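You operate a simulated robot arm through the tools that you are given. There is no shell and no other tool.

You run a simulated robot arm. Do the job below in one go: nothing can be reset, and whatever is moved stays where it is left.

## Task
Put things in order on the top of the long steel bench. At the end: the ribbed clay piece (marked "U6") (marked "A7") from the top of the long steel bench stands where the grey steel bar (marked "55 mm") stood; the grey steel bar from the top of the long steel bench stands on top of the plaster slab (marked "D6"); the grey spool (marked "J7") from the top of the long steel bench stands where the clay piece stood; the clay piece from the top of the long steel bench stands where the ribbed clay piece stood; whatever was shut is shut again. Leave all else as you found it, and nothing knocked over.

The check looks at the end state, three seconds after you hand in, the way a careful person would. Anything else that was tipped, shoved, dropped, spilled or broken makes it a failure.

## Robot
A 7-joint arm with a two-finger parallel gripper, fixed in place. Base frame: the origin is at the foot of the arm, x ahead of it, y to its left, z up; the work surface is at about z = 0.8. Readings come in m, rad, newtons and seconds.
With the tool pointing down near the work surface it reaches from about 0.3 to 0.7 m from the base axis. Its first joint turns from -1.152 to 1.152 rad. Payload 1.57 kg.
The TCP is the grasp point between the finger pads, 0.03 m short of the fingertips. In the tool frame z runs along the fingers and y along their closing line. Largest opening 0.11 m; finger width 0.024, thickness 0.012; the body of the gripper, 0.048 by 0.112 m, starts 0.078 m behind the TCP.
Orientation is that of the tool frame in the base frame, as [roll, pitch, yaw] about the fixed x, y, z axes, in that order (R = Rz(yaw) Ry(pitch) Rx(roll)). With the fingers straight down and closing along the base's y, the tool's x points along the base's -x, its y along +y and its z along -z.

## Interface
- The arm moves only by the tool play_rows. Its argument "deltas" is a list of rows, each an object (a shift or turn left out is 0, a gripper value left out holds the last) with "dp": the shift along the base's x, y, z in units of 100 mm (1.0 is 100 mm), a list of three; "angular": the turn, a rotation vector about the base's x, y, z in units of 60 degrees (1.0 is 60 degrees), a list of three; "jaw": the gripper command, from -1 (shut) to 1 (fully open), values between in proportion. In form: [{"dp": [dx, dy, dz], "angular": [wx, wy, wz], "jaw": jaw}, ...]. A call has 1 to 20 rows; each row is the pose to reach, as a shift and turn from the pose commanded when the call began. A call with a number of a shift or a turn outside -1 to 1 is refused whole. Rows are played at 5 a second. More than 0.05 m and 0.15 rad between two rows, or a gripper value outside its range, and nothing of the call is played. A pose out of reach is approached as far as the arm can. The call stops where the force on the tool passes 40 N (or 10 N more than at its start, if that is more) or the arm is blocked; 0.2 s more then pass. Each finger travels about 0.108 m/s and halts on what it meets, pressing with about 20 N; the grip force reading is that of the motor and also rises with nothing between the fingers. The clock runs only during rows and for 0.2 s after the last one: add rows that repeat a pose to give the fingers time. The reply holds the time, the measured pose of the TCP, the force on the tool along the base axes, the opening and the grip force, in the units named above and with some noise, with the torque about the TCP (base axes, N m) and any sound that the robot's microphone picked up, and new pictures: "views" is both (left out), scene, wrist or none.
- Cameras (640 x 400 px; columns grow to the right, rows downward): "scene" is fixed at [0.1708, -0.4121, 1.381]; the picture's right is [0.61, -0.79, 0.00], its down [-0.60, -0.46, -0.66] and it looks along [0.52, 0.40, -0.75] (base axes); focal length 315 px, centre (320, 200). "wrist" rides on the gripper at [0.07, 0.016, -0.141] in the tool frame; the picture's right is [-0.23, 0.97, 0.00], its down [-0.86, -0.20, -0.48] and it looks along [-0.47, -0.11, 0.88] (tool axes); focal length 222 px, centre (320, 200). There is no depth. A picture from a camera that has moved, and an enlarged one, comes with that camera's place and axes in the base frame and with its lens.
- enlarge(camera, box): a new picture of the part [left, top, right, bottom] of that camera's present view, enlarged. No time passes.
- hand_in(): hands the job in; it is judged then, once.

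Nothing tells you positions but the pictures and the camera data. Unless the task says otherwise, let go and move clear before handing in.

The tools are called after "Call:" as a command line: name --argument value ..., lists and objects as JSON in quotes. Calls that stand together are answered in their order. play_rows: Moves the arm, as the interface text tells. Its arguments: {"type":"object","properties":{"deltas":{"type":"array","items":{"type":"object","properties":{"dp":{"type":"array","items":{"type":"number"}},"angular":{"type":"array","items":{"type":"number"}},"jaw":{"type":"number"}}}},"views":{"type":"string","enum":["both","scene","wrist","none"]}},"required":["deltas"]} The other tools are called the same way: enlarge (camera, box) takes an enlarged picture of a part of a camera's view; hand_in () hands the job in.

At the start:

```text
time_s: 0.0
tool_pos: [0.4181, -0.1734, 1.1055]
tcp_rot: [-3.141, 0.0, -3.141]
contact_force: [-0.4, -0.2, -0.2]
torque: [-0.02, -0.02, 0.01]
grip_width: 0.1101
finger_force: 0.1
```

scene: 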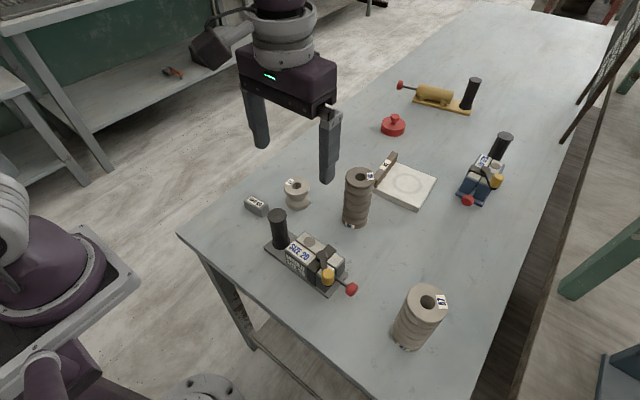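
wrist: 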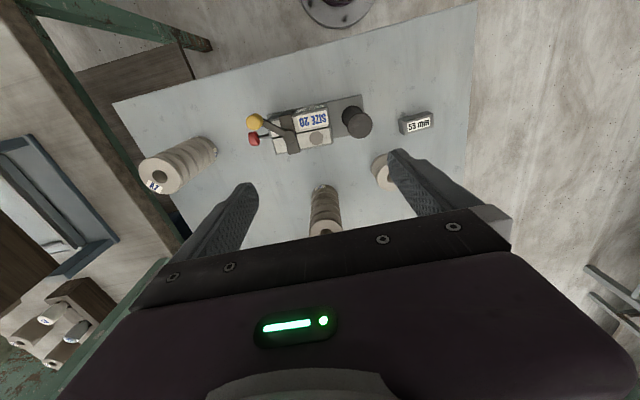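

I see a steel bench with a small grey bar, a small spool, two ribbed clay-like pieces, a plaster slab and some clamps. I'll enlarge views to read the labels.

Call:
enlarge --camera "scene" --box '[230, 150, 390, 250]'

Call:
enlarge --camera "scene" --box '[320, 140, 480, 240]'

Call:
enlarge --camera "scene" --box '[340, 260, 500, 360]'

Call:
enlarge --camera "wrist" --box '[120, 80, 280, 180]'

Call:
enlarge --camera "wrist" --box '[300, 90, 460, 240]'

```text
4.00 times, centred on (310, 200) of scene
camera zoom: at [0.1708, -0.4121, 1.381], right [0.61, -0.79, 0.0], down [-0.6, -0.46, -0.66], along [0.52, 0.4, -0.75], focal length 1259 px, centre (360, 200)
```

zoom: 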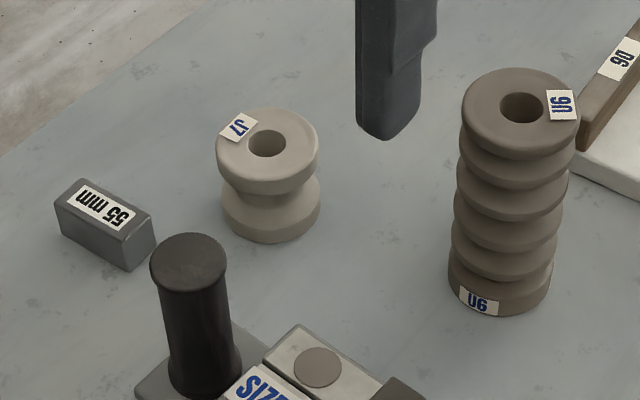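

```text
4.00 times, centred on (400, 190) of scene
camera zoom: at [0.1708, -0.4121, 1.381], right [0.61, -0.79, 0.0], down [-0.6, -0.46, -0.66], along [0.52, 0.4, -0.75], focal length 1259 px, centre (0, 240)
```

zoom: 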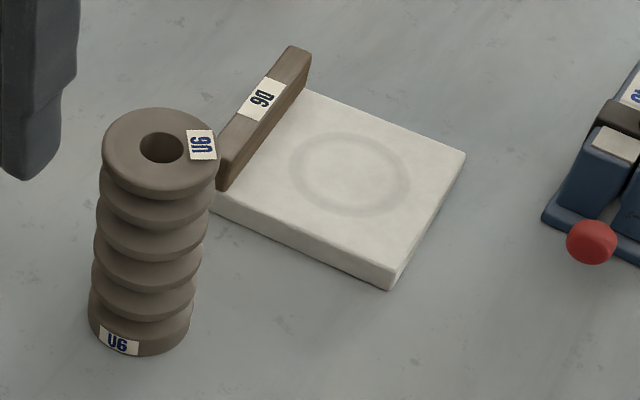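

```text
4.00 times, centred on (420, 310) of scene
camera zoom: at [0.1708, -0.4121, 1.381], right [0.61, -0.79, 0.0], down [-0.6, -0.46, -0.66], along [0.52, 0.4, -0.75], focal length 1259 px, centre (-80, -240)
```

zoom: 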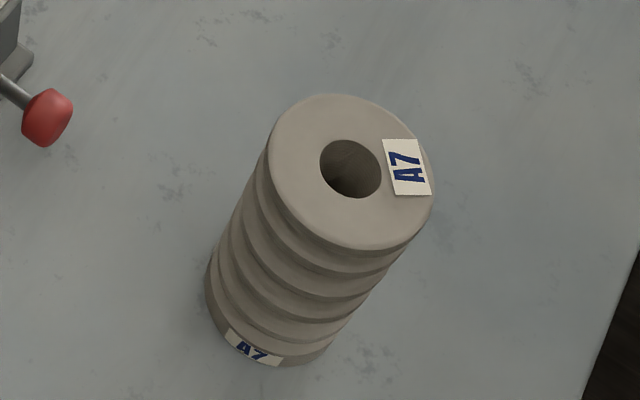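

```text
4.00 times, centred on (200, 130) of wrist
camera zoom: at [0.35, -0.1572, 1.2471], right [0.23, 0.97, 0.0], down [0.86, -0.2, 0.48], along [0.47, -0.11, -0.88], focal length 888 px, centre (800, 480)
```

zoom: 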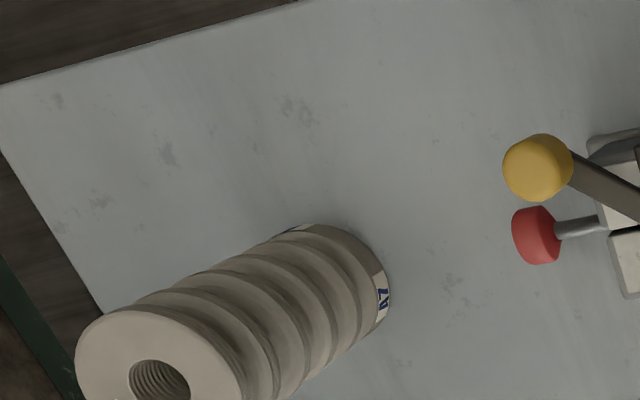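

```text
2.67 times, centred on (380, 165) of wrist
camera zoom: at [0.35, -0.1572, 1.2471], right [0.23, 0.97, 0.0], down [0.86, -0.2, 0.48], along [0.47, -0.11, -0.88], focal length 592 px, centre (160, 293)
```

zoom: 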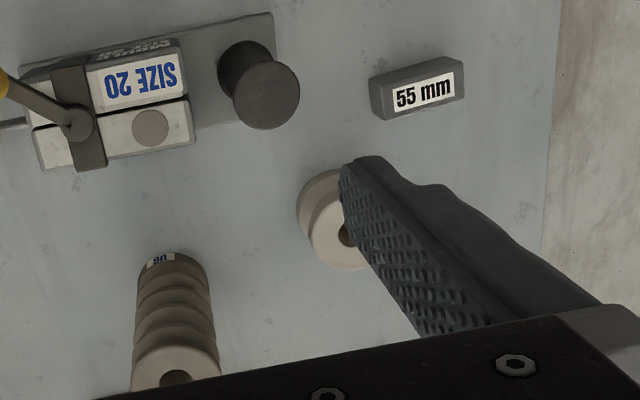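

The labels U6 and A7 sit on two different ribbed-looking pieces, so I need to work out which is "ribbed clay" and which is "clay". I'll look at the other objects and zoom in further.

Call:
enlarge --camera "scene" --box '[360, 60, 520, 160]'

Call:
enlarge --camera "scene" --box '[440, 120, 540, 220]'

Call:
enlarge --camera "scene" --box '[250, 200, 370, 300]'

Call:
enlarge --camera "scene" --box '[330, 160, 390, 235]'

Call:
enlarge --camera "scene" --box '[380, 280, 460, 355]'

Call:
enlarge --camera "scene" --box '[0, 0, 320, 200]'

Call:
enlarge --camera "scene" --box '[480, 0, 640, 400]'

```text
4.00 times, centred on (440, 110) of scene
camera zoom: at [0.1708, -0.4121, 1.381], right [0.61, -0.79, 0.0], down [-0.6, -0.46, -0.66], along [0.52, 0.4, -0.75], focal length 1259 px, centre (-160, 560)
```

zoom: 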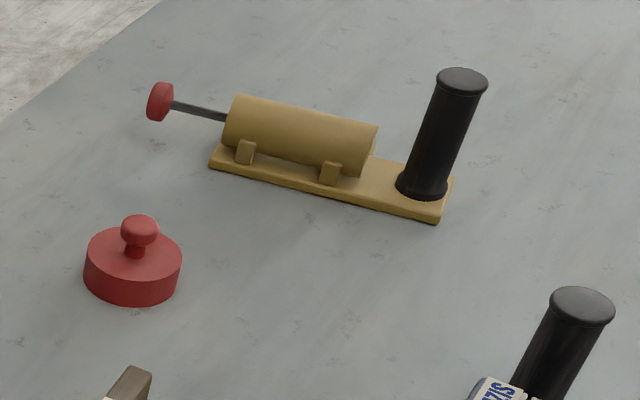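

```text
4.00 times, centred on (490, 170) of scene
camera zoom: at [0.1708, -0.4121, 1.381], right [0.61, -0.79, 0.0], down [-0.6, -0.46, -0.66], along [0.52, 0.4, -0.75], focal length 1259 px, centre (-360, 320)
```

zoom: 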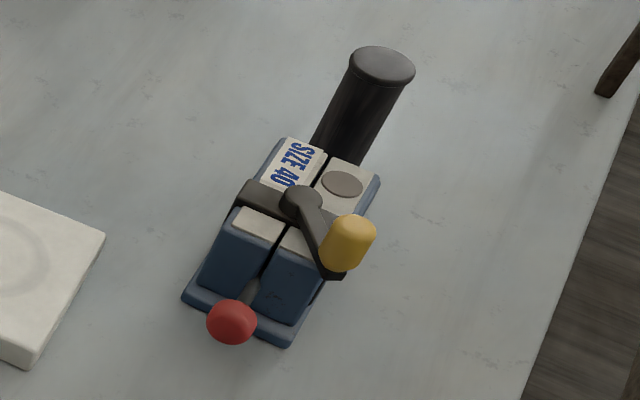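

```text
4.00 times, centred on (310, 250) of scene
camera zoom: at [0.1708, -0.4121, 1.381], right [0.61, -0.79, 0.0], down [-0.6, -0.46, -0.66], along [0.52, 0.4, -0.75], focal length 1259 px, centre (360, 0)
```

zoom: 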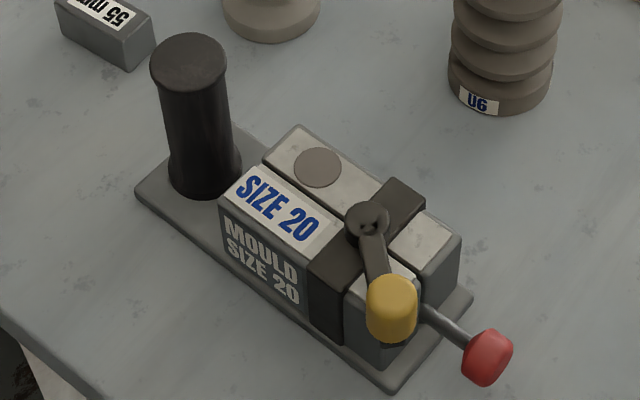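

```text
5.33 times, centred on (360, 198) of scene
camera zoom: at [0.1708, -0.4121, 1.381], right [0.61, -0.79, 0.0], down [-0.6, -0.46, -0.66], along [0.52, 0.4, -0.75], focal length 1679 px, centre (107, 213)
```

zoom: 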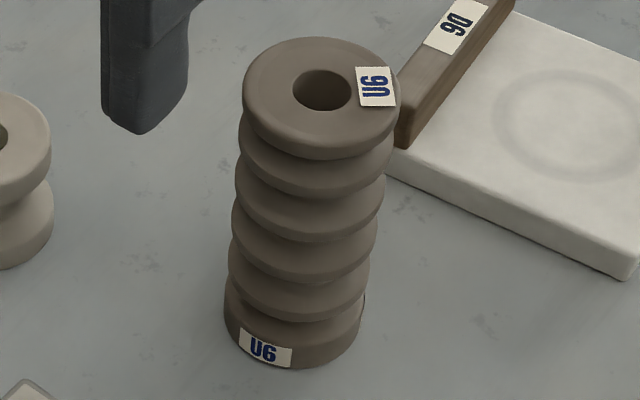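

```text
5.33 times, centred on (420, 318) of scene
camera zoom: at [0.1708, -0.4121, 1.381], right [0.61, -0.79, 0.0], down [-0.6, -0.46, -0.66], along [0.52, 0.4, -0.75], focal length 1679 px, centre (-213, -427)
```

zoom: 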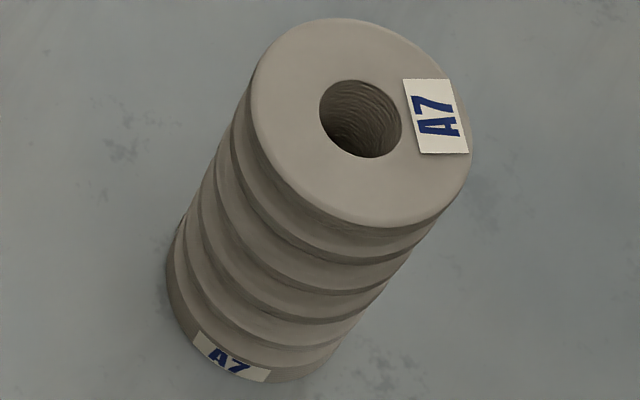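

```text
2.00 times, centred on (160, 100) of scene
camera zoom: at [0.1708, -0.4121, 1.381], right [0.61, -0.79, 0.0], down [-0.6, -0.46, -0.66], along [0.52, 0.4, -0.75], focal length 630 px, centre (640, 400)
```

zoom: 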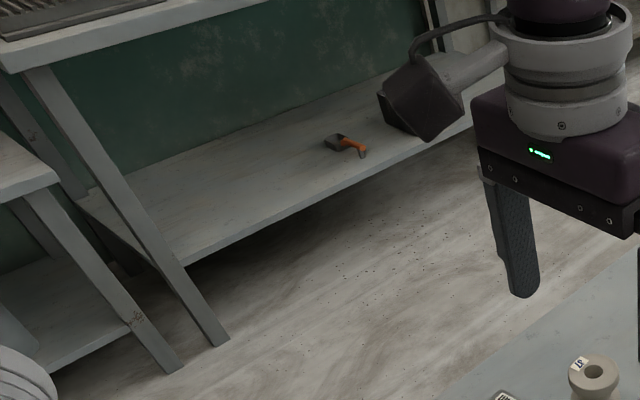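

```text
1.00 times, centred on (560, 200) of scene (not enlarged: the box is as wide or as high as the picture)
camera zoom: at [0.1708, -0.4121, 1.381], right [0.61, -0.79, 0.0], down [-0.6, -0.46, -0.66], along [0.52, 0.4, -0.75], focal length 315 px, centre (80, 200)
```

zoom: 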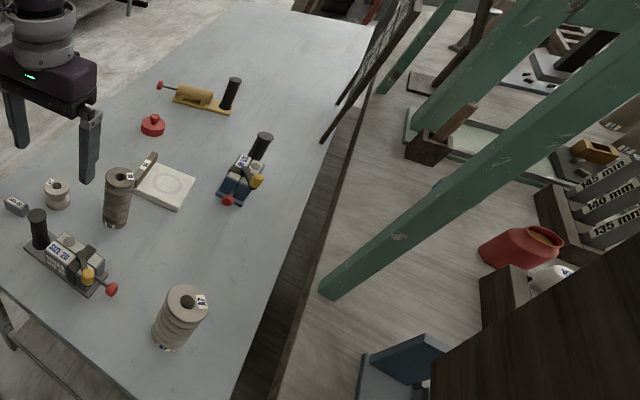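

I'm zooming in harder on the wrist view to compare the two ribbed pieces' shapes, and on the bar, spool and slab for exact positions.

Call:
enlarge --camera "wrist" --box '[130, 125, 226, 205]'

Call:
enlarge --camera "wrist" --box '[280, 170, 376, 250]'

Call:
enlarge --camera "scene" --box '[238, 185, 278, 225]'

Call:
enlarge --camera "scene" --box '[278, 172, 318, 212]'

Call:
enlarge --camera "scene" --box '[366, 146, 446, 216]'

```text
5.00 times, centred on (178, 165) of wrist
camera zoom: at [0.35, -0.1572, 1.2471], right [0.23, 0.97, 0.0], down [0.86, -0.2, 0.48], along [0.47, -0.11, -0.88], focal length 1111 px, centre (1030, 375)
```

zoom: 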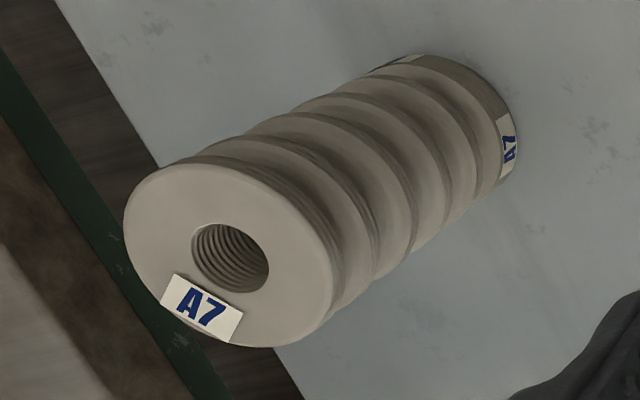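

```text
5.00 times, centred on (328, 210) of wrist
camera zoom: at [0.35, -0.1572, 1.2471], right [0.23, 0.97, 0.0], down [0.86, -0.2, 0.48], along [0.47, -0.11, -0.88], focal length 1111 px, centre (280, 150)
```

zoom: 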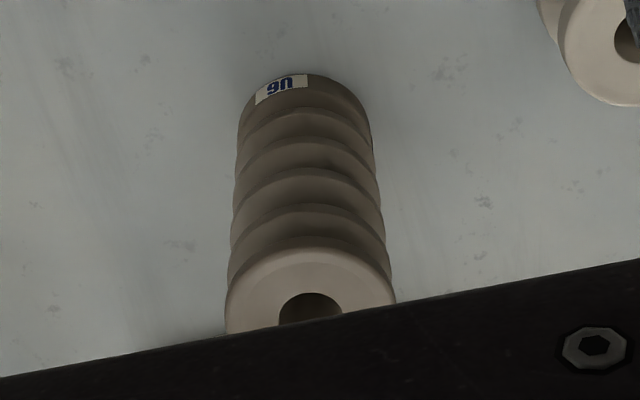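

```text
10.00 times, centred on (258, 205) of scene
camera zoom: at [0.1708, -0.4121, 1.381], right [0.61, -0.79, 0.0], down [-0.6, -0.46, -0.66], along [0.52, 0.4, -0.75], focal length 3148 px, centre (940, 150)
```

zoom: 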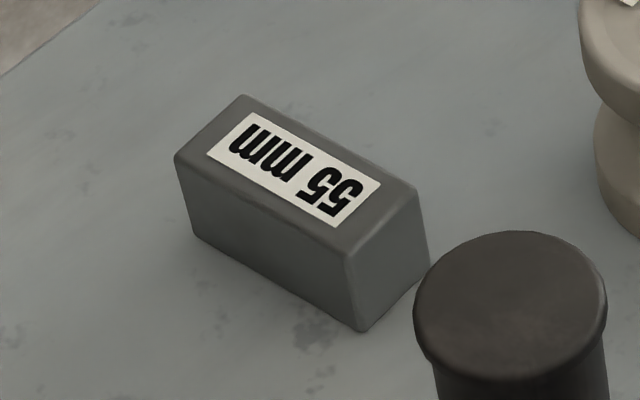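

```text
10.00 times, centred on (298, 192) of scene
camera zoom: at [0.1708, -0.4121, 1.381], right [0.61, -0.79, 0.0], down [-0.6, -0.46, -0.66], along [0.52, 0.4, -0.75], focal length 3148 px, centre (540, 280)
```

zoom: 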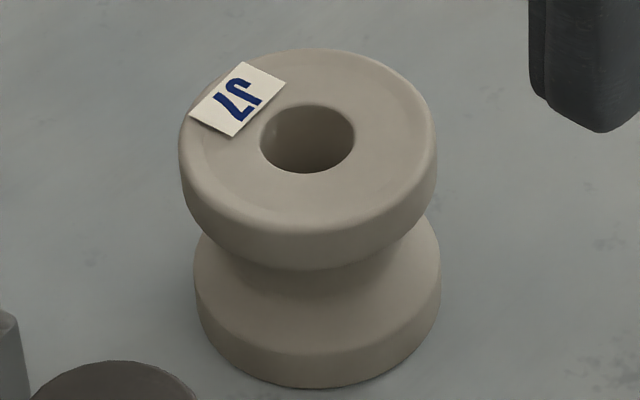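

```text
5.71 times, centred on (406, 181) of scene
camera zoom: at [0.1708, -0.4121, 1.381], right [0.61, -0.79, 0.0], down [-0.6, -0.46, -0.66], along [0.52, 0.4, -0.75], focal length 1798 px, centre (-171, 309)
```

zoom: 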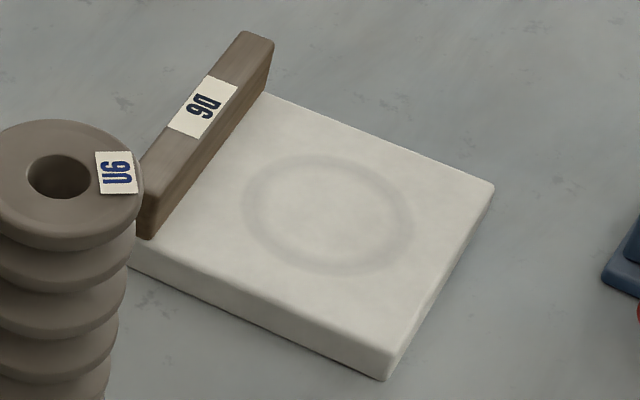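

Both pieces are ribbed outside, and A7 seems to have a threaded bore. I'll lift the arm away for clear light and an unobstructed view, then compare again.

Call:
play_rows --deltas '[{"dp": [0, 0.2, 0.1], "jaw": 1}, {"dp": [-0.1, 0.6, 0.2]}, {"dp": [-0.2, 0.9, 0.3]}]'

Call:
enlarge --camera "scene" --box '[340, 160, 380, 190]'

Call:
enlarge --camera "scene" --box '[400, 280, 450, 320]'

```text
time_s: 0.8
tool_pos: [0.3989, -0.0824, 1.1344]
tcp_rot: [3.141, -0.001, -3.14]
contact_force: [1.0, 0.1, 0.4]
torque: [0.01, 0.04, 0.01]
grip_width: 0.1098
finger_force: 0.1
camera wrist: at [0.3307, -0.067, 1.2751], right [0.23, 0.97, 0.0], down [0.85, -0.2, 0.48], along [0.47, -0.11, -0.88], focal length 222 px, centre (320, 200)
```

scene: 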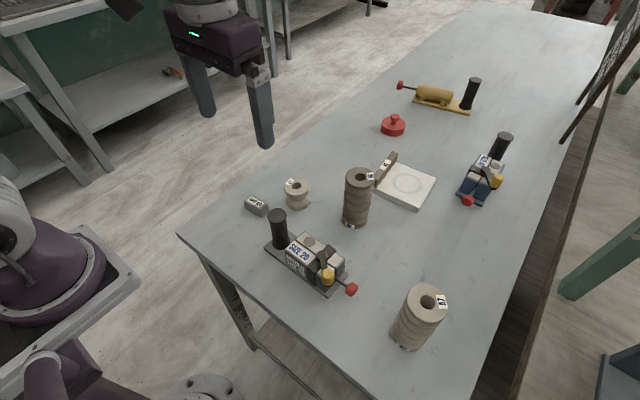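
wrist: 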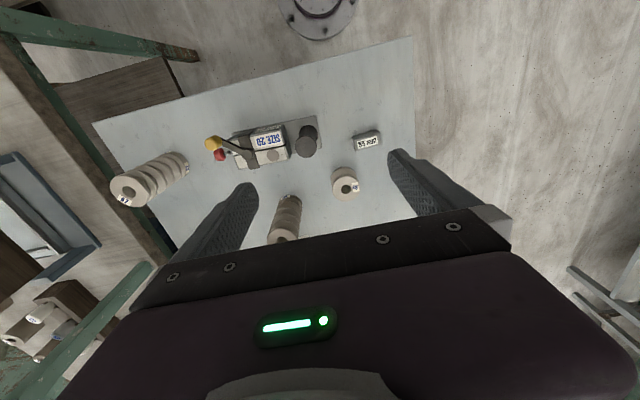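

```text
13.33 times, centred on (360, 175) of scene
camera zoom: at [0.1708, -0.4121, 1.381], right [0.61, -0.79, 0.0], down [-0.6, -0.46, -0.66], along [0.52, 0.4, -0.75], focal length 4197 px, centre (-213, 533)
```

zoom: 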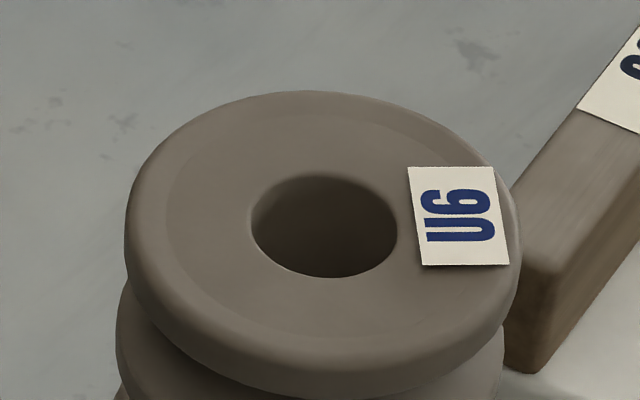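

```text
10.00 times, centred on (425, 300) of scene
camera zoom: at [0.1708, -0.4121, 1.381], right [0.61, -0.79, 0.0], down [-0.6, -0.46, -0.66], along [0.52, 0.4, -0.75], focal length 3148 px, centre (-730, -800)
```

zoom: 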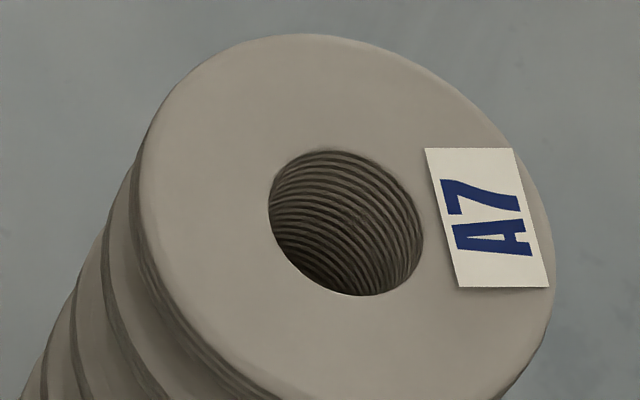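

A7's bore is threaded or finely ribbed, while U6's is smooth. I'll check the side surfaces of each.

Call:
enlarge --camera "scene" --box '[385, 300, 435, 355]'

Call:
enlarge --camera "scene" --box '[335, 185, 380, 232]'

Call:
enlarge --camera "wrist" --box '[100, 145, 196, 215]'

Call:
enlarge --camera "wrist" --box '[255, 180, 325, 250]'

Call:
enlarge --camera "wrist" --box '[0, 300, 120, 380]'

```text
7.27 times, centred on (410, 328) of scene
camera zoom: at [0.1708, -0.4121, 1.381], right [0.61, -0.79, 0.0], down [-0.6, -0.46, -0.66], along [0.52, 0.4, -0.75], focal length 2289 px, centre (-334, -727)
```

zoom: 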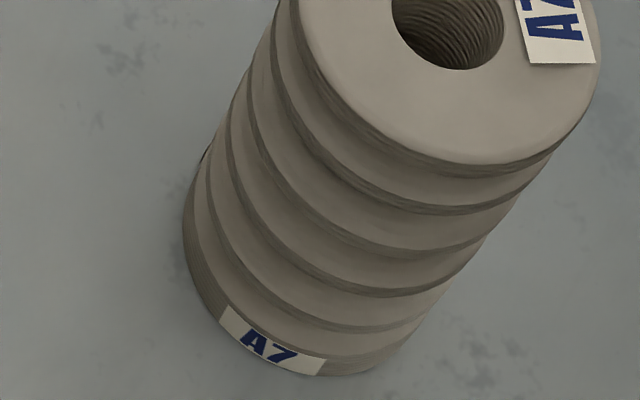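

```text
8.51 times, centred on (358, 208) of scene
camera zoom: at [0.1708, -0.4121, 1.381], right [0.61, -0.79, 0.0], down [-0.6, -0.46, -0.66], along [0.52, 0.4, -0.75], focal length 2679 px, centre (1, 128)
```

zoom: 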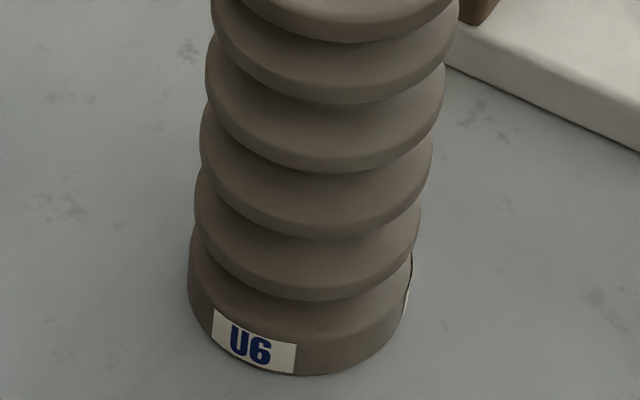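

```text
5.71 times, centred on (148, 180) of wrist
camera zoom: at [0.3307, -0.067, 1.2751], right [0.23, 0.97, 0.0], down [0.85, -0.2, 0.48], along [0.47, -0.11, -0.88], focal length 1269 px, centre (1303, 314)
```

zoom: 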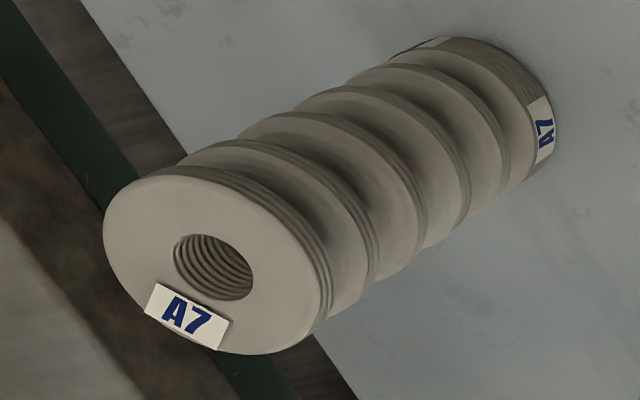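

```text
5.71 times, centred on (290, 215) of wrist
camera zoom: at [0.3307, -0.067, 1.2751], right [0.23, 0.97, 0.0], down [0.85, -0.2, 0.48], along [0.47, -0.11, -0.88], focal length 1269 px, centre (491, 114)
```

zoom: 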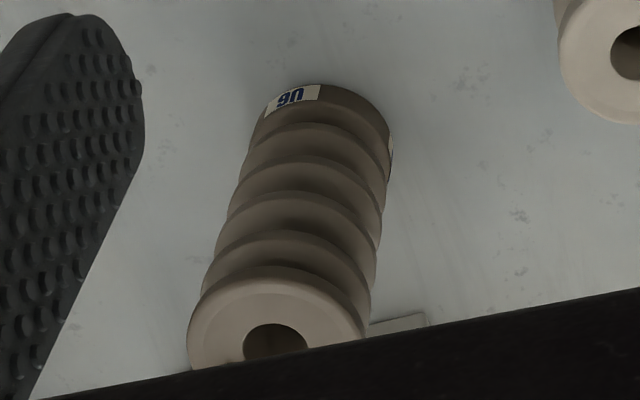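

```text
5.00 times, centred on (60, 340) of wrist
camera zoom: at [0.3307, -0.067, 1.2751], right [0.23, 0.97, 0.0], down [0.85, -0.2, 0.48], along [0.47, -0.11, -0.88], focal length 1111 px, centre (1620, -500)
```

zoom: 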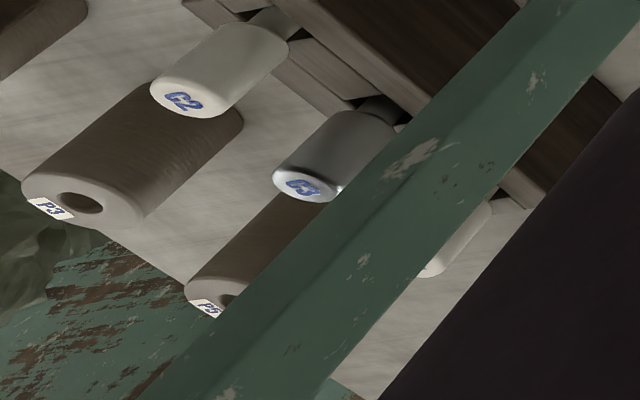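

A7's surface (rim, base band and bore) carries fine ribbing and U6's is smooth, so I take A7 as the "ribbed clay piece" and U6 as the "clay piece". My plan is to park the bar at a free spot near (0.62, 0.03), then move A7 to the bar's place, U6 to A7's place and J7 to U6's place. The bar goes onto the slab last, because U6 blocks the reach now. First I move above the bar.

Call:
play_rows --deltas '[{"dp": [0.15, 0.2, -0.2], "angular": [0, 0, 0.02], "jaw": 1}, {"dp": [0.3, 0.4, -0.45], "angular": [0, 0, 0.04]}, {"dp": [0.45, 0.6, -0.7], "angular": [0, 0, 0.06]}, {"dp": [0.62, 0.834, -0.95], "angular": [0, 0, 0.063]}, {"dp": [0.62, 0.834, -0.95], "angular": [0, 0, 0.063]}]'

```text
time_s: 2.0
tool_pos: [0.4609, -0.0012, 1.04]
tcp_rot: [3.141, -0.001, -3.076]
contact_force: [0.3, 0.3, -1.0]
torque: [0.02, 0.0, 0.01]
grip_width: 0.1101
finger_force: 0.1
camera wrist: at [0.3916, 0.011, 1.1815], right [0.16, 0.99, 0.0], down [0.87, -0.14, 0.48], along [0.47, -0.08, -0.88], focal length 222 px, centre (320, 200)
```

scene: 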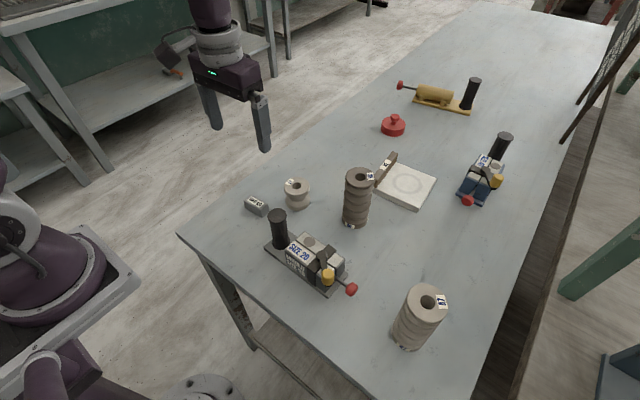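
wrist: 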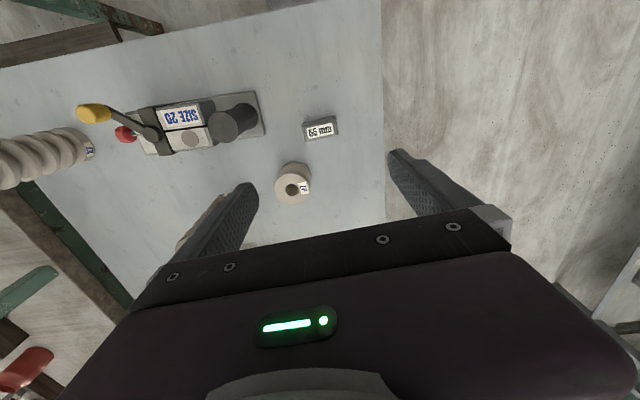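

The wrist view agrees with the bar at about (0.46, 0.00). I'll zoom in to refine it before descending.

Call:
enlarge --camera "wrist" --box '[296, 108, 346, 148]'

Call:
enlarge --camera "wrist" --box '[60, 80, 280, 210]'

```text
10.00 times, centred on (321, 128) of wrist
camera zoom: at [0.3916, 0.011, 1.1815], right [0.16, 0.99, 0.0], down [0.87, -0.14, 0.48], along [0.47, -0.08, -0.88], focal length 2221 px, centre (310, 920)
```

zoom: 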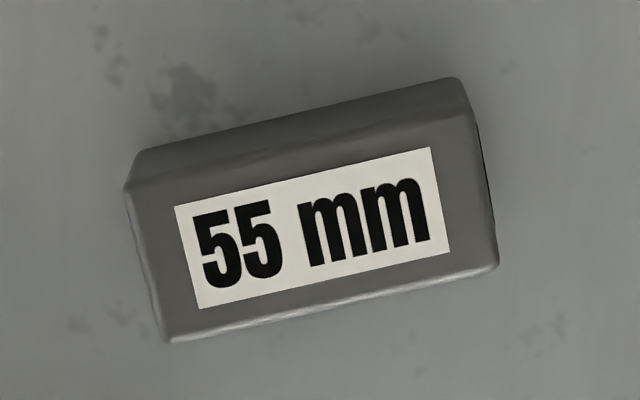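

```text
2.91 times, centred on (170, 145) of wrist
camera zoom: at [0.3916, 0.011, 1.1815], right [0.16, 0.99, 0.0], down [0.87, -0.14, 0.48], along [0.47, -0.08, -0.88], focal length 646 px, centre (756, 360)
```

zoom: 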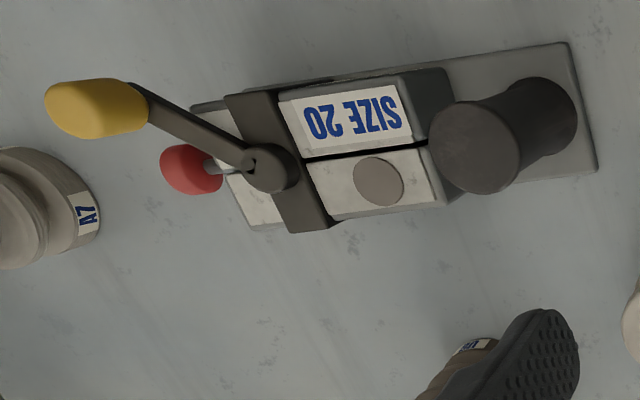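

The bar is centred at about (0.460, -0.001) and turned about 3°. I'm descending to it with the jaws open.

Call:
play_rows --deltas '[{"dp": [0, 0, -0.3]}, {"dp": [0, 0, -0.6]}, {"dp": [0, 0, -0.95]}, {"dp": [0, 0, -0.95]}]' --views "none"

Call:
play_rows --deltas '[{"dp": [0, 0, -0.3]}, {"dp": [0, 0, -0.6]}, {"dp": [0, 0, -0.8]}, {"dp": [0, 0, -0.95]}, {"dp": [0, 0, -1.0]}, {"dp": [0, 0, -1.0]}]'

```text
time_s: 3.0
tool_pos: [0.461, -0.001, 0.9444]
tcp_rot: [3.14, 0.0, -3.075]
contact_force: [0.0, -0.4, 0.1]
torque: [0.0, 0.0, 0.0]
grip_width: 0.1101
finger_force: 0.1
```

```text
time_s: 4.4
tool_pos: [0.462, -0.0017, 0.844]
tcp_rot: [3.14, 0.0, -3.075]
contact_force: [-1.0, -0.9, 0.3]
torque: [0.02, -0.01, -0.01]
grip_width: 0.11
finger_force: 0.1
camera wrist: at [0.3922, 0.0102, 0.9861], right [0.16, 0.99, 0.0], down [0.87, -0.14, 0.48], along [0.47, -0.08, -0.88], focal length 222 px, centre (320, 200)
```

scene: 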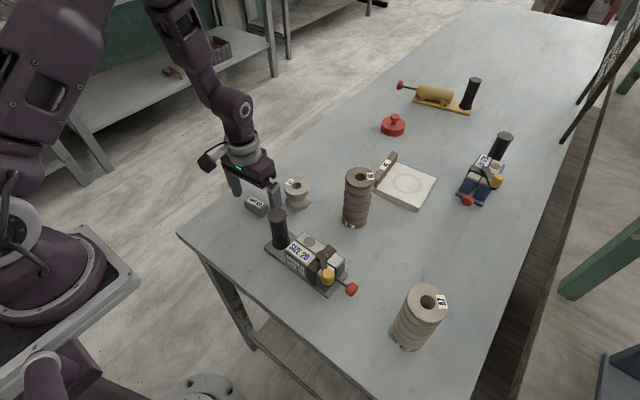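
wrist: 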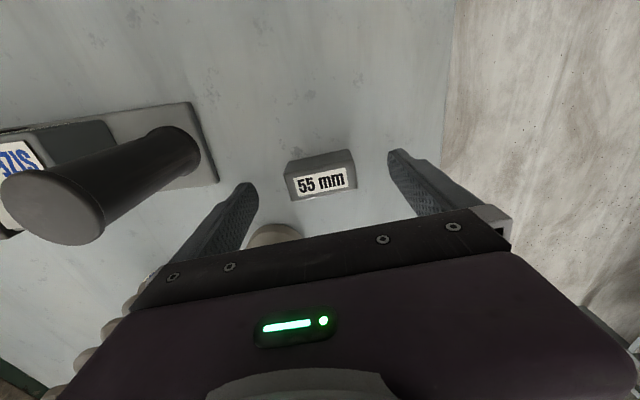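

The bar sits between the fingers, about 2–3 mm toward the base. I'm making the last small descent and closing.

Call:
play_rows --deltas '[{"dp": [-0.02, 0, -0.05]}, {"dp": [-0.02, 0, -0.09]}, {"dp": [-0.02, 0, -0.09], "jaw": -1}, {"dp": [-0.02, 0, -0.09], "jaw": -1}, {"dp": [-0.02, 0, -0.09], "jaw": -1}, {"dp": [-0.02, 0, -0.09], "jaw": -1}]'

```text
time_s: 5.8
tool_pos: [0.4598, -0.0008, 0.8388]
tcp_rot: [3.142, 0.0, -3.077]
contact_force: [-0.3, 1.8, 0.5]
torque: [0.06, -0.01, -0.02]
grip_width: 0.0547
finger_force: 20.5
camera wrist: at [0.3897, 0.0112, 0.9776], right [0.16, 0.99, 0.0], down [0.87, -0.14, 0.48], along [0.47, -0.08, -0.88], focal length 222 px, centre (320, 200)
```

scene: 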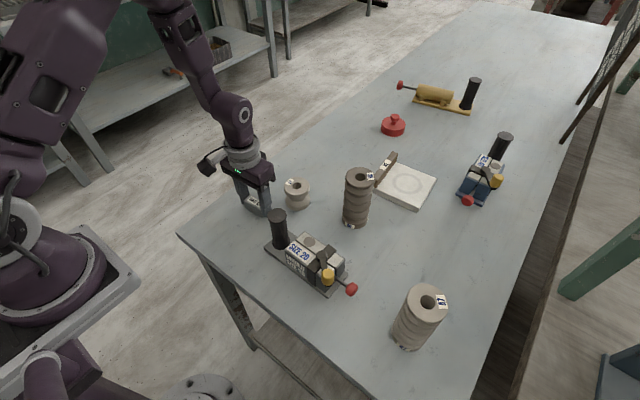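
wrist: 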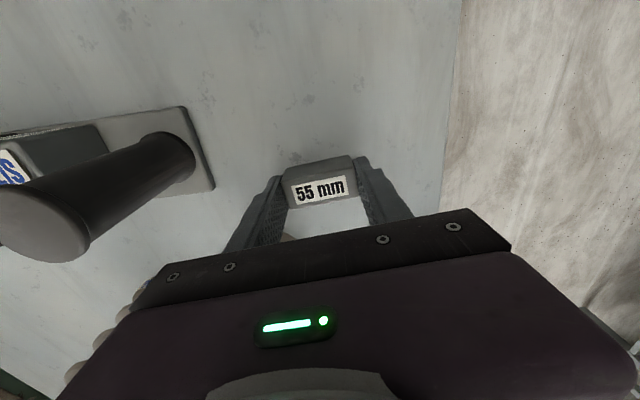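

The bar is held at 54.7 mm width. I'm lifting it and carrying it to the temporary spot near (0.62, 0.02).

Call:
play_rows --deltas '[{"dp": [0, 0, 0.15]}, {"dp": [0, 0, 0.4]}, {"dp": [0, 0, 0.7]}, {"dp": [0, 0, 1.0]}, {"dp": [0, 0, 1.0]}]' --views "scene"

Call:
play_rows --deltas '[{"dp": [0.2, 0.03, 0]}, {"dp": [0.4, 0.06, 0]}, {"dp": [0.6, 0.08, 0]}, {"dp": [0.8, 0.1, 0]}, {"dp": [0.8, 0.1, 0]}]' --views "none"

Call:
play_rows --deltas '[{"dp": [0.2, 0.03, 0]}, {"dp": [0.4, 0.06, 0]}, {"dp": [0.6, 0.08, 0]}, {"dp": [0.8, 0.1, 0]}, {"dp": [0.8, 0.1, 0]}]'

```text
time_s: 7.0
tool_pos: [0.4605, -0.0005, 0.9373]
tcp_rot: [3.141, 0.0, -3.076]
contact_force: [-0.1, -0.3, -3.3]
torque: [0.01, 0.01, -0.01]
grip_width: 0.0551
finger_force: 20.2
```

scene: 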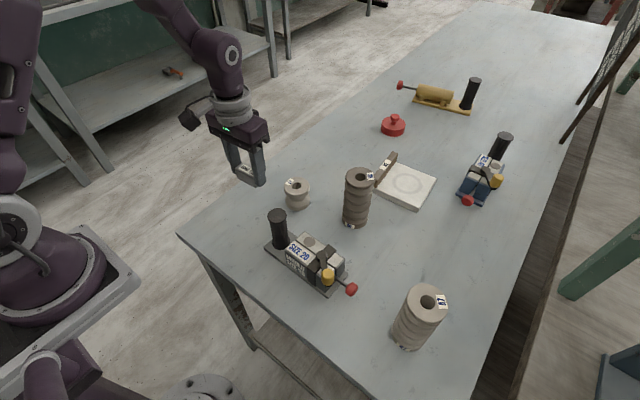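

```text
time_s: 8.2
tool_pos: [0.54, 0.009, 0.9368]
tcp_rot: [-3.14, 0.001, -3.076]
contact_force: [0.0, 0.7, -2.7]
torque: [-0.03, -0.04, 0.0]
grip_width: 0.0548
finger_force: 19.8
```

```text
time_s: 9.4
tool_pos: [0.6181, 0.0203, 0.9366]
tcp_rot: [3.141, 0.0, -3.075]
contact_force: [-0.2, -1.0, -3.6]
torque: [-0.01, 0.01, 0.01]
grip_width: 0.055
finger_force: 19.8
camera wrist: at [0.5488, 0.0317, 1.078], right [0.16, 0.99, 0.0], down [0.87, -0.14, 0.48], along [0.47, -0.08, -0.88], focal length 222 px, centre (320, 200)
```

scene: 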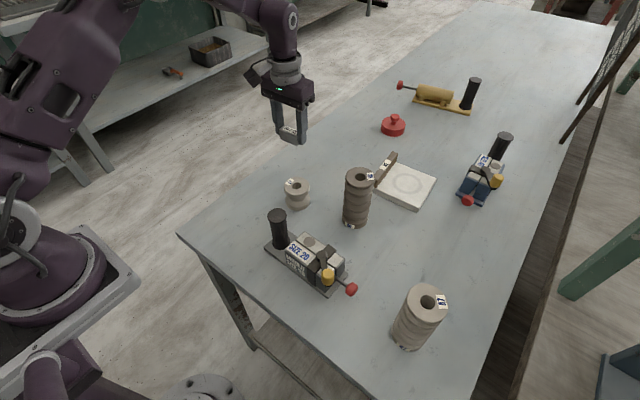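
wrist: 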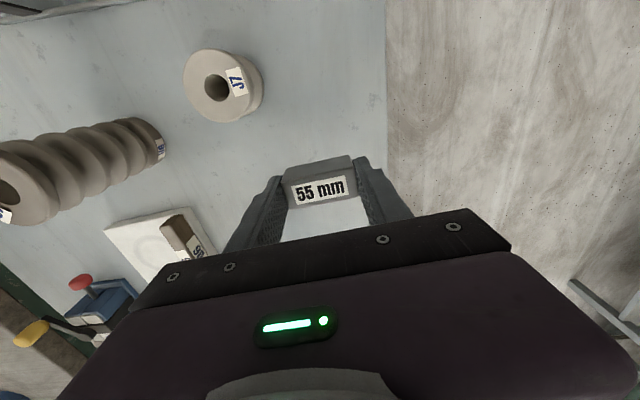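

I'm lowering the bar at the temporary spot and releasing it.

Call:
play_rows --deltas '[{"dp": [0, 0, -0.3]}, {"dp": [0, 0, -0.6]}, {"dp": [0, 0, -0.8]}, {"dp": [0, 0, -0.92]}, {"dp": [0, 0, -0.97]}, {"dp": [0, 0, -0.995]}, {"dp": [0, 0, -0.995]}]' --views "none"

Call:
play_rows --deltas '[{"dp": [0, 0, 0], "jaw": -0.1}, {"dp": [0, 0, 0], "jaw": 0.3}, {"dp": [0, 0, 0], "jaw": 0.6}, {"dp": [0, 0, 0.1], "jaw": 0.6}, {"dp": [0, 0, 0.35]}, {"dp": [0, 0, 0.7]}, {"dp": [0, 0, 1.0]}]'

```text
time_s: 11.0
tool_pos: [0.6173, 0.0217, 0.8369]
tcp_rot: [-3.141, 0.0, -3.075]
contact_force: [-0.5, -0.3, -3.2]
torque: [-0.01, -0.01, -0.03]
grip_width: 0.0546
finger_force: 19.9
```

```text
time_s: 12.6
tool_pos: [0.618, 0.0208, 0.9387]
tcp_rot: [3.14, -0.001, -3.075]
contact_force: [0.2, 0.9, 0.3]
torque: [0.01, -0.03, 0.02]
grip_width: 0.0882
finger_force: 0.0
camera wrist: at [0.5477, 0.0323, 1.0793], right [0.16, 0.99, 0.0], down [0.87, -0.14, 0.48], along [0.47, -0.08, -0.88], focal length 222 px, centre (320, 200)
```

scene: 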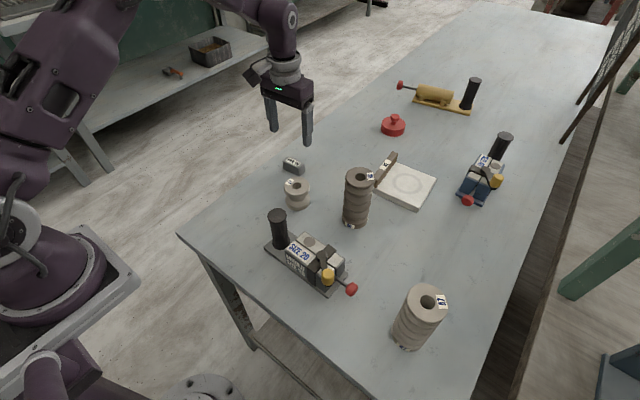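
wrist: 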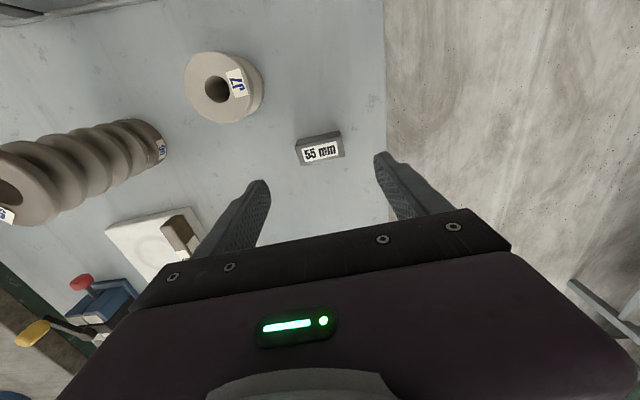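

The bar is parked. I'm raising and moving over toward A7 near (0.417, -0.420), turning the tool with the arm's azimuth.

Call:
play_rows --deltas '[{"dp": [0, -0.2, 0.3], "angular": [0, 0, -0.04], "jaw": 1}, {"dp": [-0.1, -0.4, 0.6], "angular": [0, 0, -0.08]}, {"dp": [-0.2, -0.6, 0.9], "angular": [0, 0, -0.12]}, {"dp": [-0.35, -0.9, 1.0], "angular": [0, 0, -0.16]}]' --views "none"

Call:
play_rows --deltas '[{"dp": [-0.1, -0.3, 0.05], "angular": [0, 0, -0.06]}, {"dp": [-0.25, -0.6, 0.1], "angular": [0, 0, -0.12]}, {"dp": [-0.4, -0.95, 0.15], "angular": [0, 0, -0.18]}]' --views "none"

Call:
play_rows --deltas '[{"dp": [-0.15, -0.3, 0], "angular": [0, 0, -0.06]}, {"dp": [-0.3, -0.6, 0], "angular": [0, 0, -0.12]}, {"dp": [-0.5, -0.95, 0], "angular": [0, 0, -0.18]}]' --views "none"

Call:
play_rows --deltas '[{"dp": [-0.2, -0.3, 0], "angular": [0, 0, -0.06]}, {"dp": [-0.4, -0.6, 0], "angular": [0, 0, -0.12]}, {"dp": [-0.55, -0.9, 0], "angular": [0, 0, -0.18]}, {"dp": [-0.55, -0.9, 0], "angular": [0, 0, -0.18]}]'

```text
time_s: 13.6
tool_pos: [0.5822, -0.0697, 1.0382]
tcp_rot: [3.141, 0.0, 3.04]
contact_force: [-0.2, -0.4, -0.2]
torque: [-0.01, 0.03, 0.01]
grip_width: 0.1098
finger_force: 0.0
```

```text
time_s: 14.4
tool_pos: [0.5442, -0.1654, 1.0525]
tcp_rot: [-3.14, -0.001, 2.852]
contact_force: [-0.9, -0.6, -0.1]
torque: [0.01, 0.01, 0.0]
grip_width: 0.1099
finger_force: 0.0
```

```text
time_s: 15.2
tool_pos: [0.4948, -0.2609, 1.052]
tcp_rot: [3.141, -0.002, 2.66]
contact_force: [0.3, 0.2, -0.1]
torque: [0.02, -0.01, -0.05]
grip_width: 0.1099
finger_force: 0.0
```

```text
time_s: 16.2
tool_pos: [0.4377, -0.3503, 1.0506]
tcp_rot: [3.14, 0.003, 2.474]
contact_force: [-0.4, 0.5, -0.8]
torque: [0.01, -0.03, -0.01]
grip_width: 0.11
finger_force: 0.0
camera wrist: at [0.3938, -0.2957, 1.1921], right [0.78, 0.62, 0.0], down [0.55, -0.69, 0.48], along [0.3, -0.37, -0.88], focal length 222 px, centre (320, 200)
```

scene: 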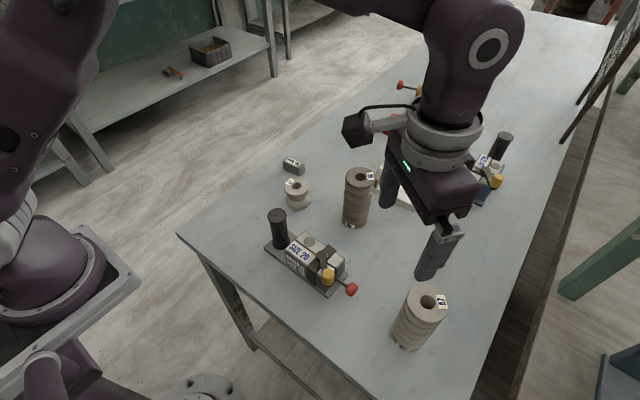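
wrist: 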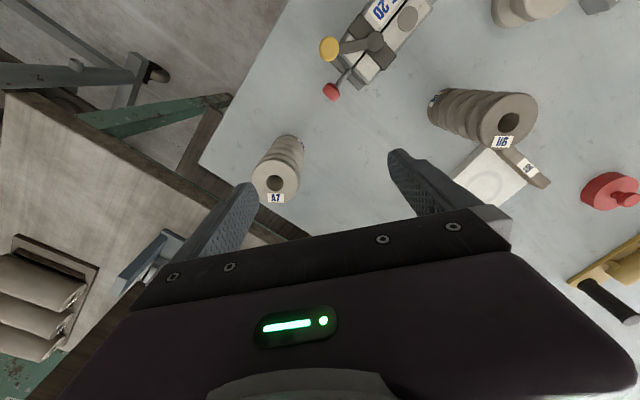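

I'm zooming in to pin down A7's axis from here.

Call:
enlarge --camera "wrist" --box '[240, 125, 320, 210]'

Call:
enlarge --camera "wrist" --box '[420, 80, 560, 200]'

```text
4.71 times, centred on (280, 168) of wrist
camera zoom: at [0.3938, -0.2957, 1.1921], right [0.78, 0.62, 0.0], down [0.55, -0.69, 0.48], along [0.3, -0.37, -0.88], focal length 1045 px, centre (508, 353)
```

zoom: 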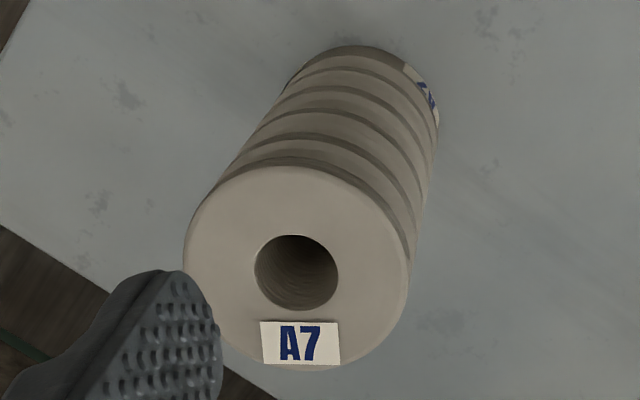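

```text
3.33 times, centred on (490, 140) of wrist
camera zoom: at [0.3938, -0.2957, 1.1921], right [0.78, 0.62, 0.0], down [0.55, -0.69, 0.48], along [0.3, -0.37, -0.88], focal length 740 px, centre (-247, 400)
```

zoom: 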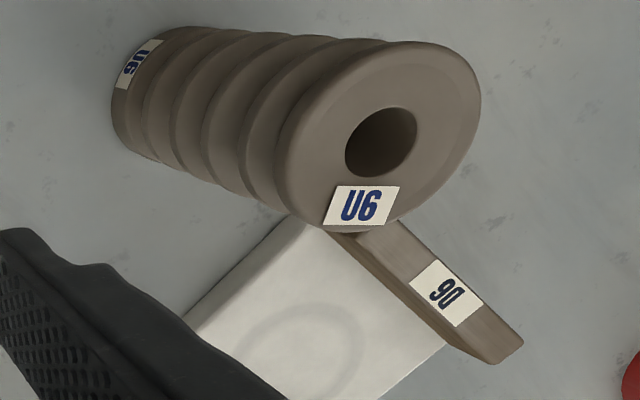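

A7's axis is near (0.419, -0.420) with its top at about z=0.94. I'm moving directly above it and checking the alignment.

Call:
play_rows --deltas '[{"dp": [-0.06, -0.23, 0]}, {"dp": [-0.12, -0.46, 0]}, {"dp": [-0.19, -0.7, 0]}, {"dp": [-0.19, -0.7, -0.2]}, {"dp": [-0.19, -0.7, -0.2]}]'

```text
time_s: 17.4
tool_pos: [0.4187, -0.4205, 1.0307]
tcp_rot: [-3.141, 0.0, 2.475]
contact_force: [0.8, 0.1, 0.4]
torque: [-0.02, 0.03, -0.02]
grip_width: 0.1099
finger_force: 0.0
camera wrist: at [0.3755, -0.3649, 1.1726], right [0.78, 0.62, 0.0], down [0.55, -0.69, 0.48], along [0.3, -0.37, -0.88], focal length 222 px, centre (320, 200)
```

scene: 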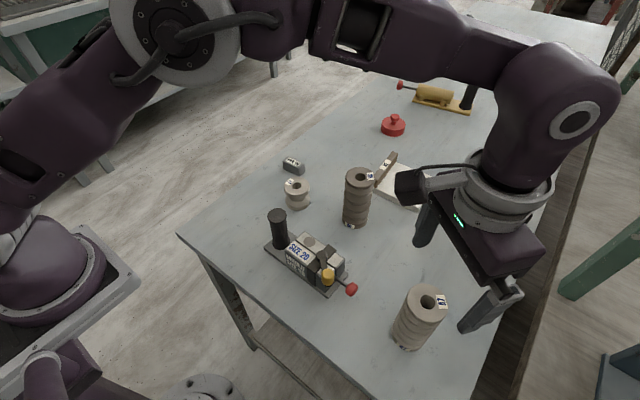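
wrist: 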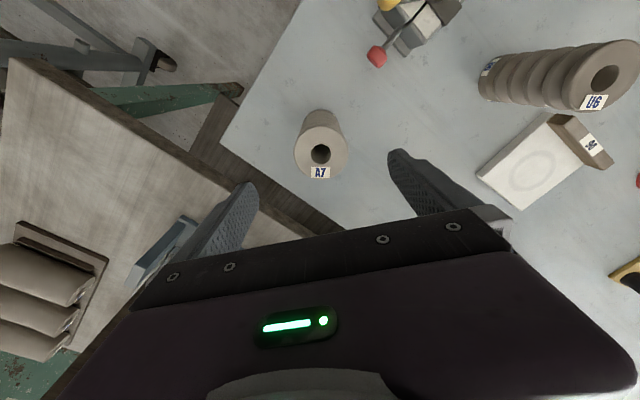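

A7 is aligned to within about 3 mm. I'm descending around it and gripping.

Call:
play_rows --deltas '[{"dp": [-0.015, 0.02, -0.3]}, {"dp": [-0.015, 0.02, -0.6]}, {"dp": [-0.015, 0.02, -0.85]}, {"dp": [-0.015, 0.02, -0.9]}]' --views "both"

```text
time_s: 18.4
tool_pos: [0.4189, -0.4178, 0.9424]
tcp_rot: [3.14, 0.001, 2.476]
contact_force: [0.6, 0.3, 0.6]
torque: [-0.02, -0.01, -0.02]
grip_width: 0.1098
finger_force: 0.1
camera wrist: at [0.3738, -0.362, 1.0832], right [0.78, 0.62, 0.0], down [0.55, -0.69, 0.48], along [0.3, -0.37, -0.88], focal length 222 px, centre (320, 200)
```

scene: 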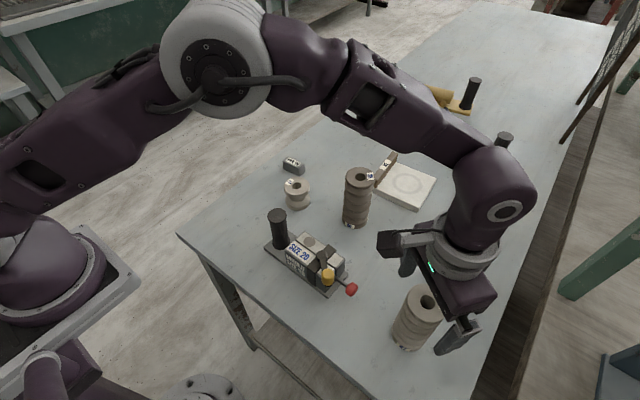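
wrist: 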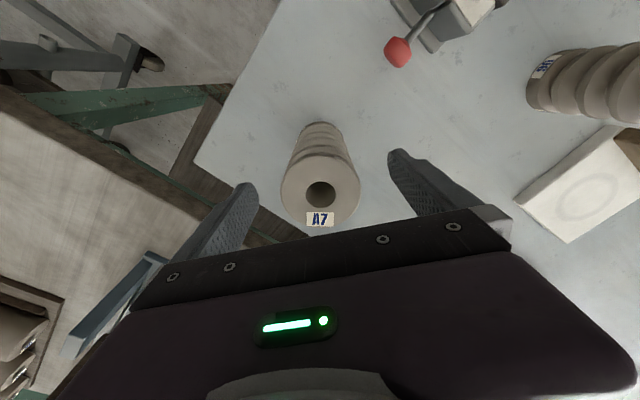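

The alignment is good. I'm finishing the descent and closing the jaws.

Call:
play_rows --deltas '[{"dp": [0, 0, -0.25]}, {"dp": [0, 0, -0.5]}, {"dp": [0, 0, -0.57]}, {"dp": [0, 0, -0.57]}, {"dp": [0, 0, -0.57], "jaw": -1}, {"dp": [0, 0, -0.57], "jaw": -1}, {"dp": [0, 0, -0.57], "jaw": -1}, {"dp": [0, 0, -0.57], "jaw": -1}]'

```text
time_s: 20.2
tool_pos: [0.4174, -0.4187, 0.8843]
tcp_rot: [3.141, 0.001, 2.476]
contact_force: [1.5, 0.7, -0.4]
torque: [0.1, -0.07, 0.03]
grip_width: 0.0599
finger_force: 20.0
camera wrist: at [0.3735, -0.3623, 1.0255], right [0.78, 0.62, 0.0], down [0.55, -0.69, 0.48], along [0.3, -0.37, -0.88], focal length 222 px, centre (320, 200)
```

scene: 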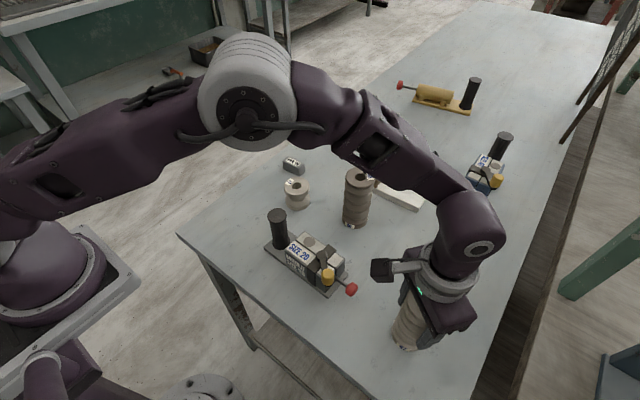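
wrist: 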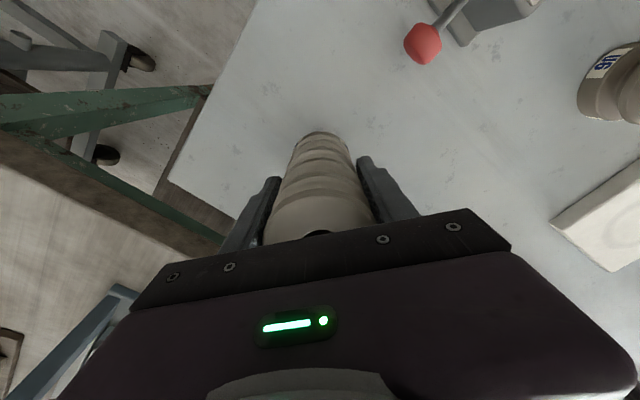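

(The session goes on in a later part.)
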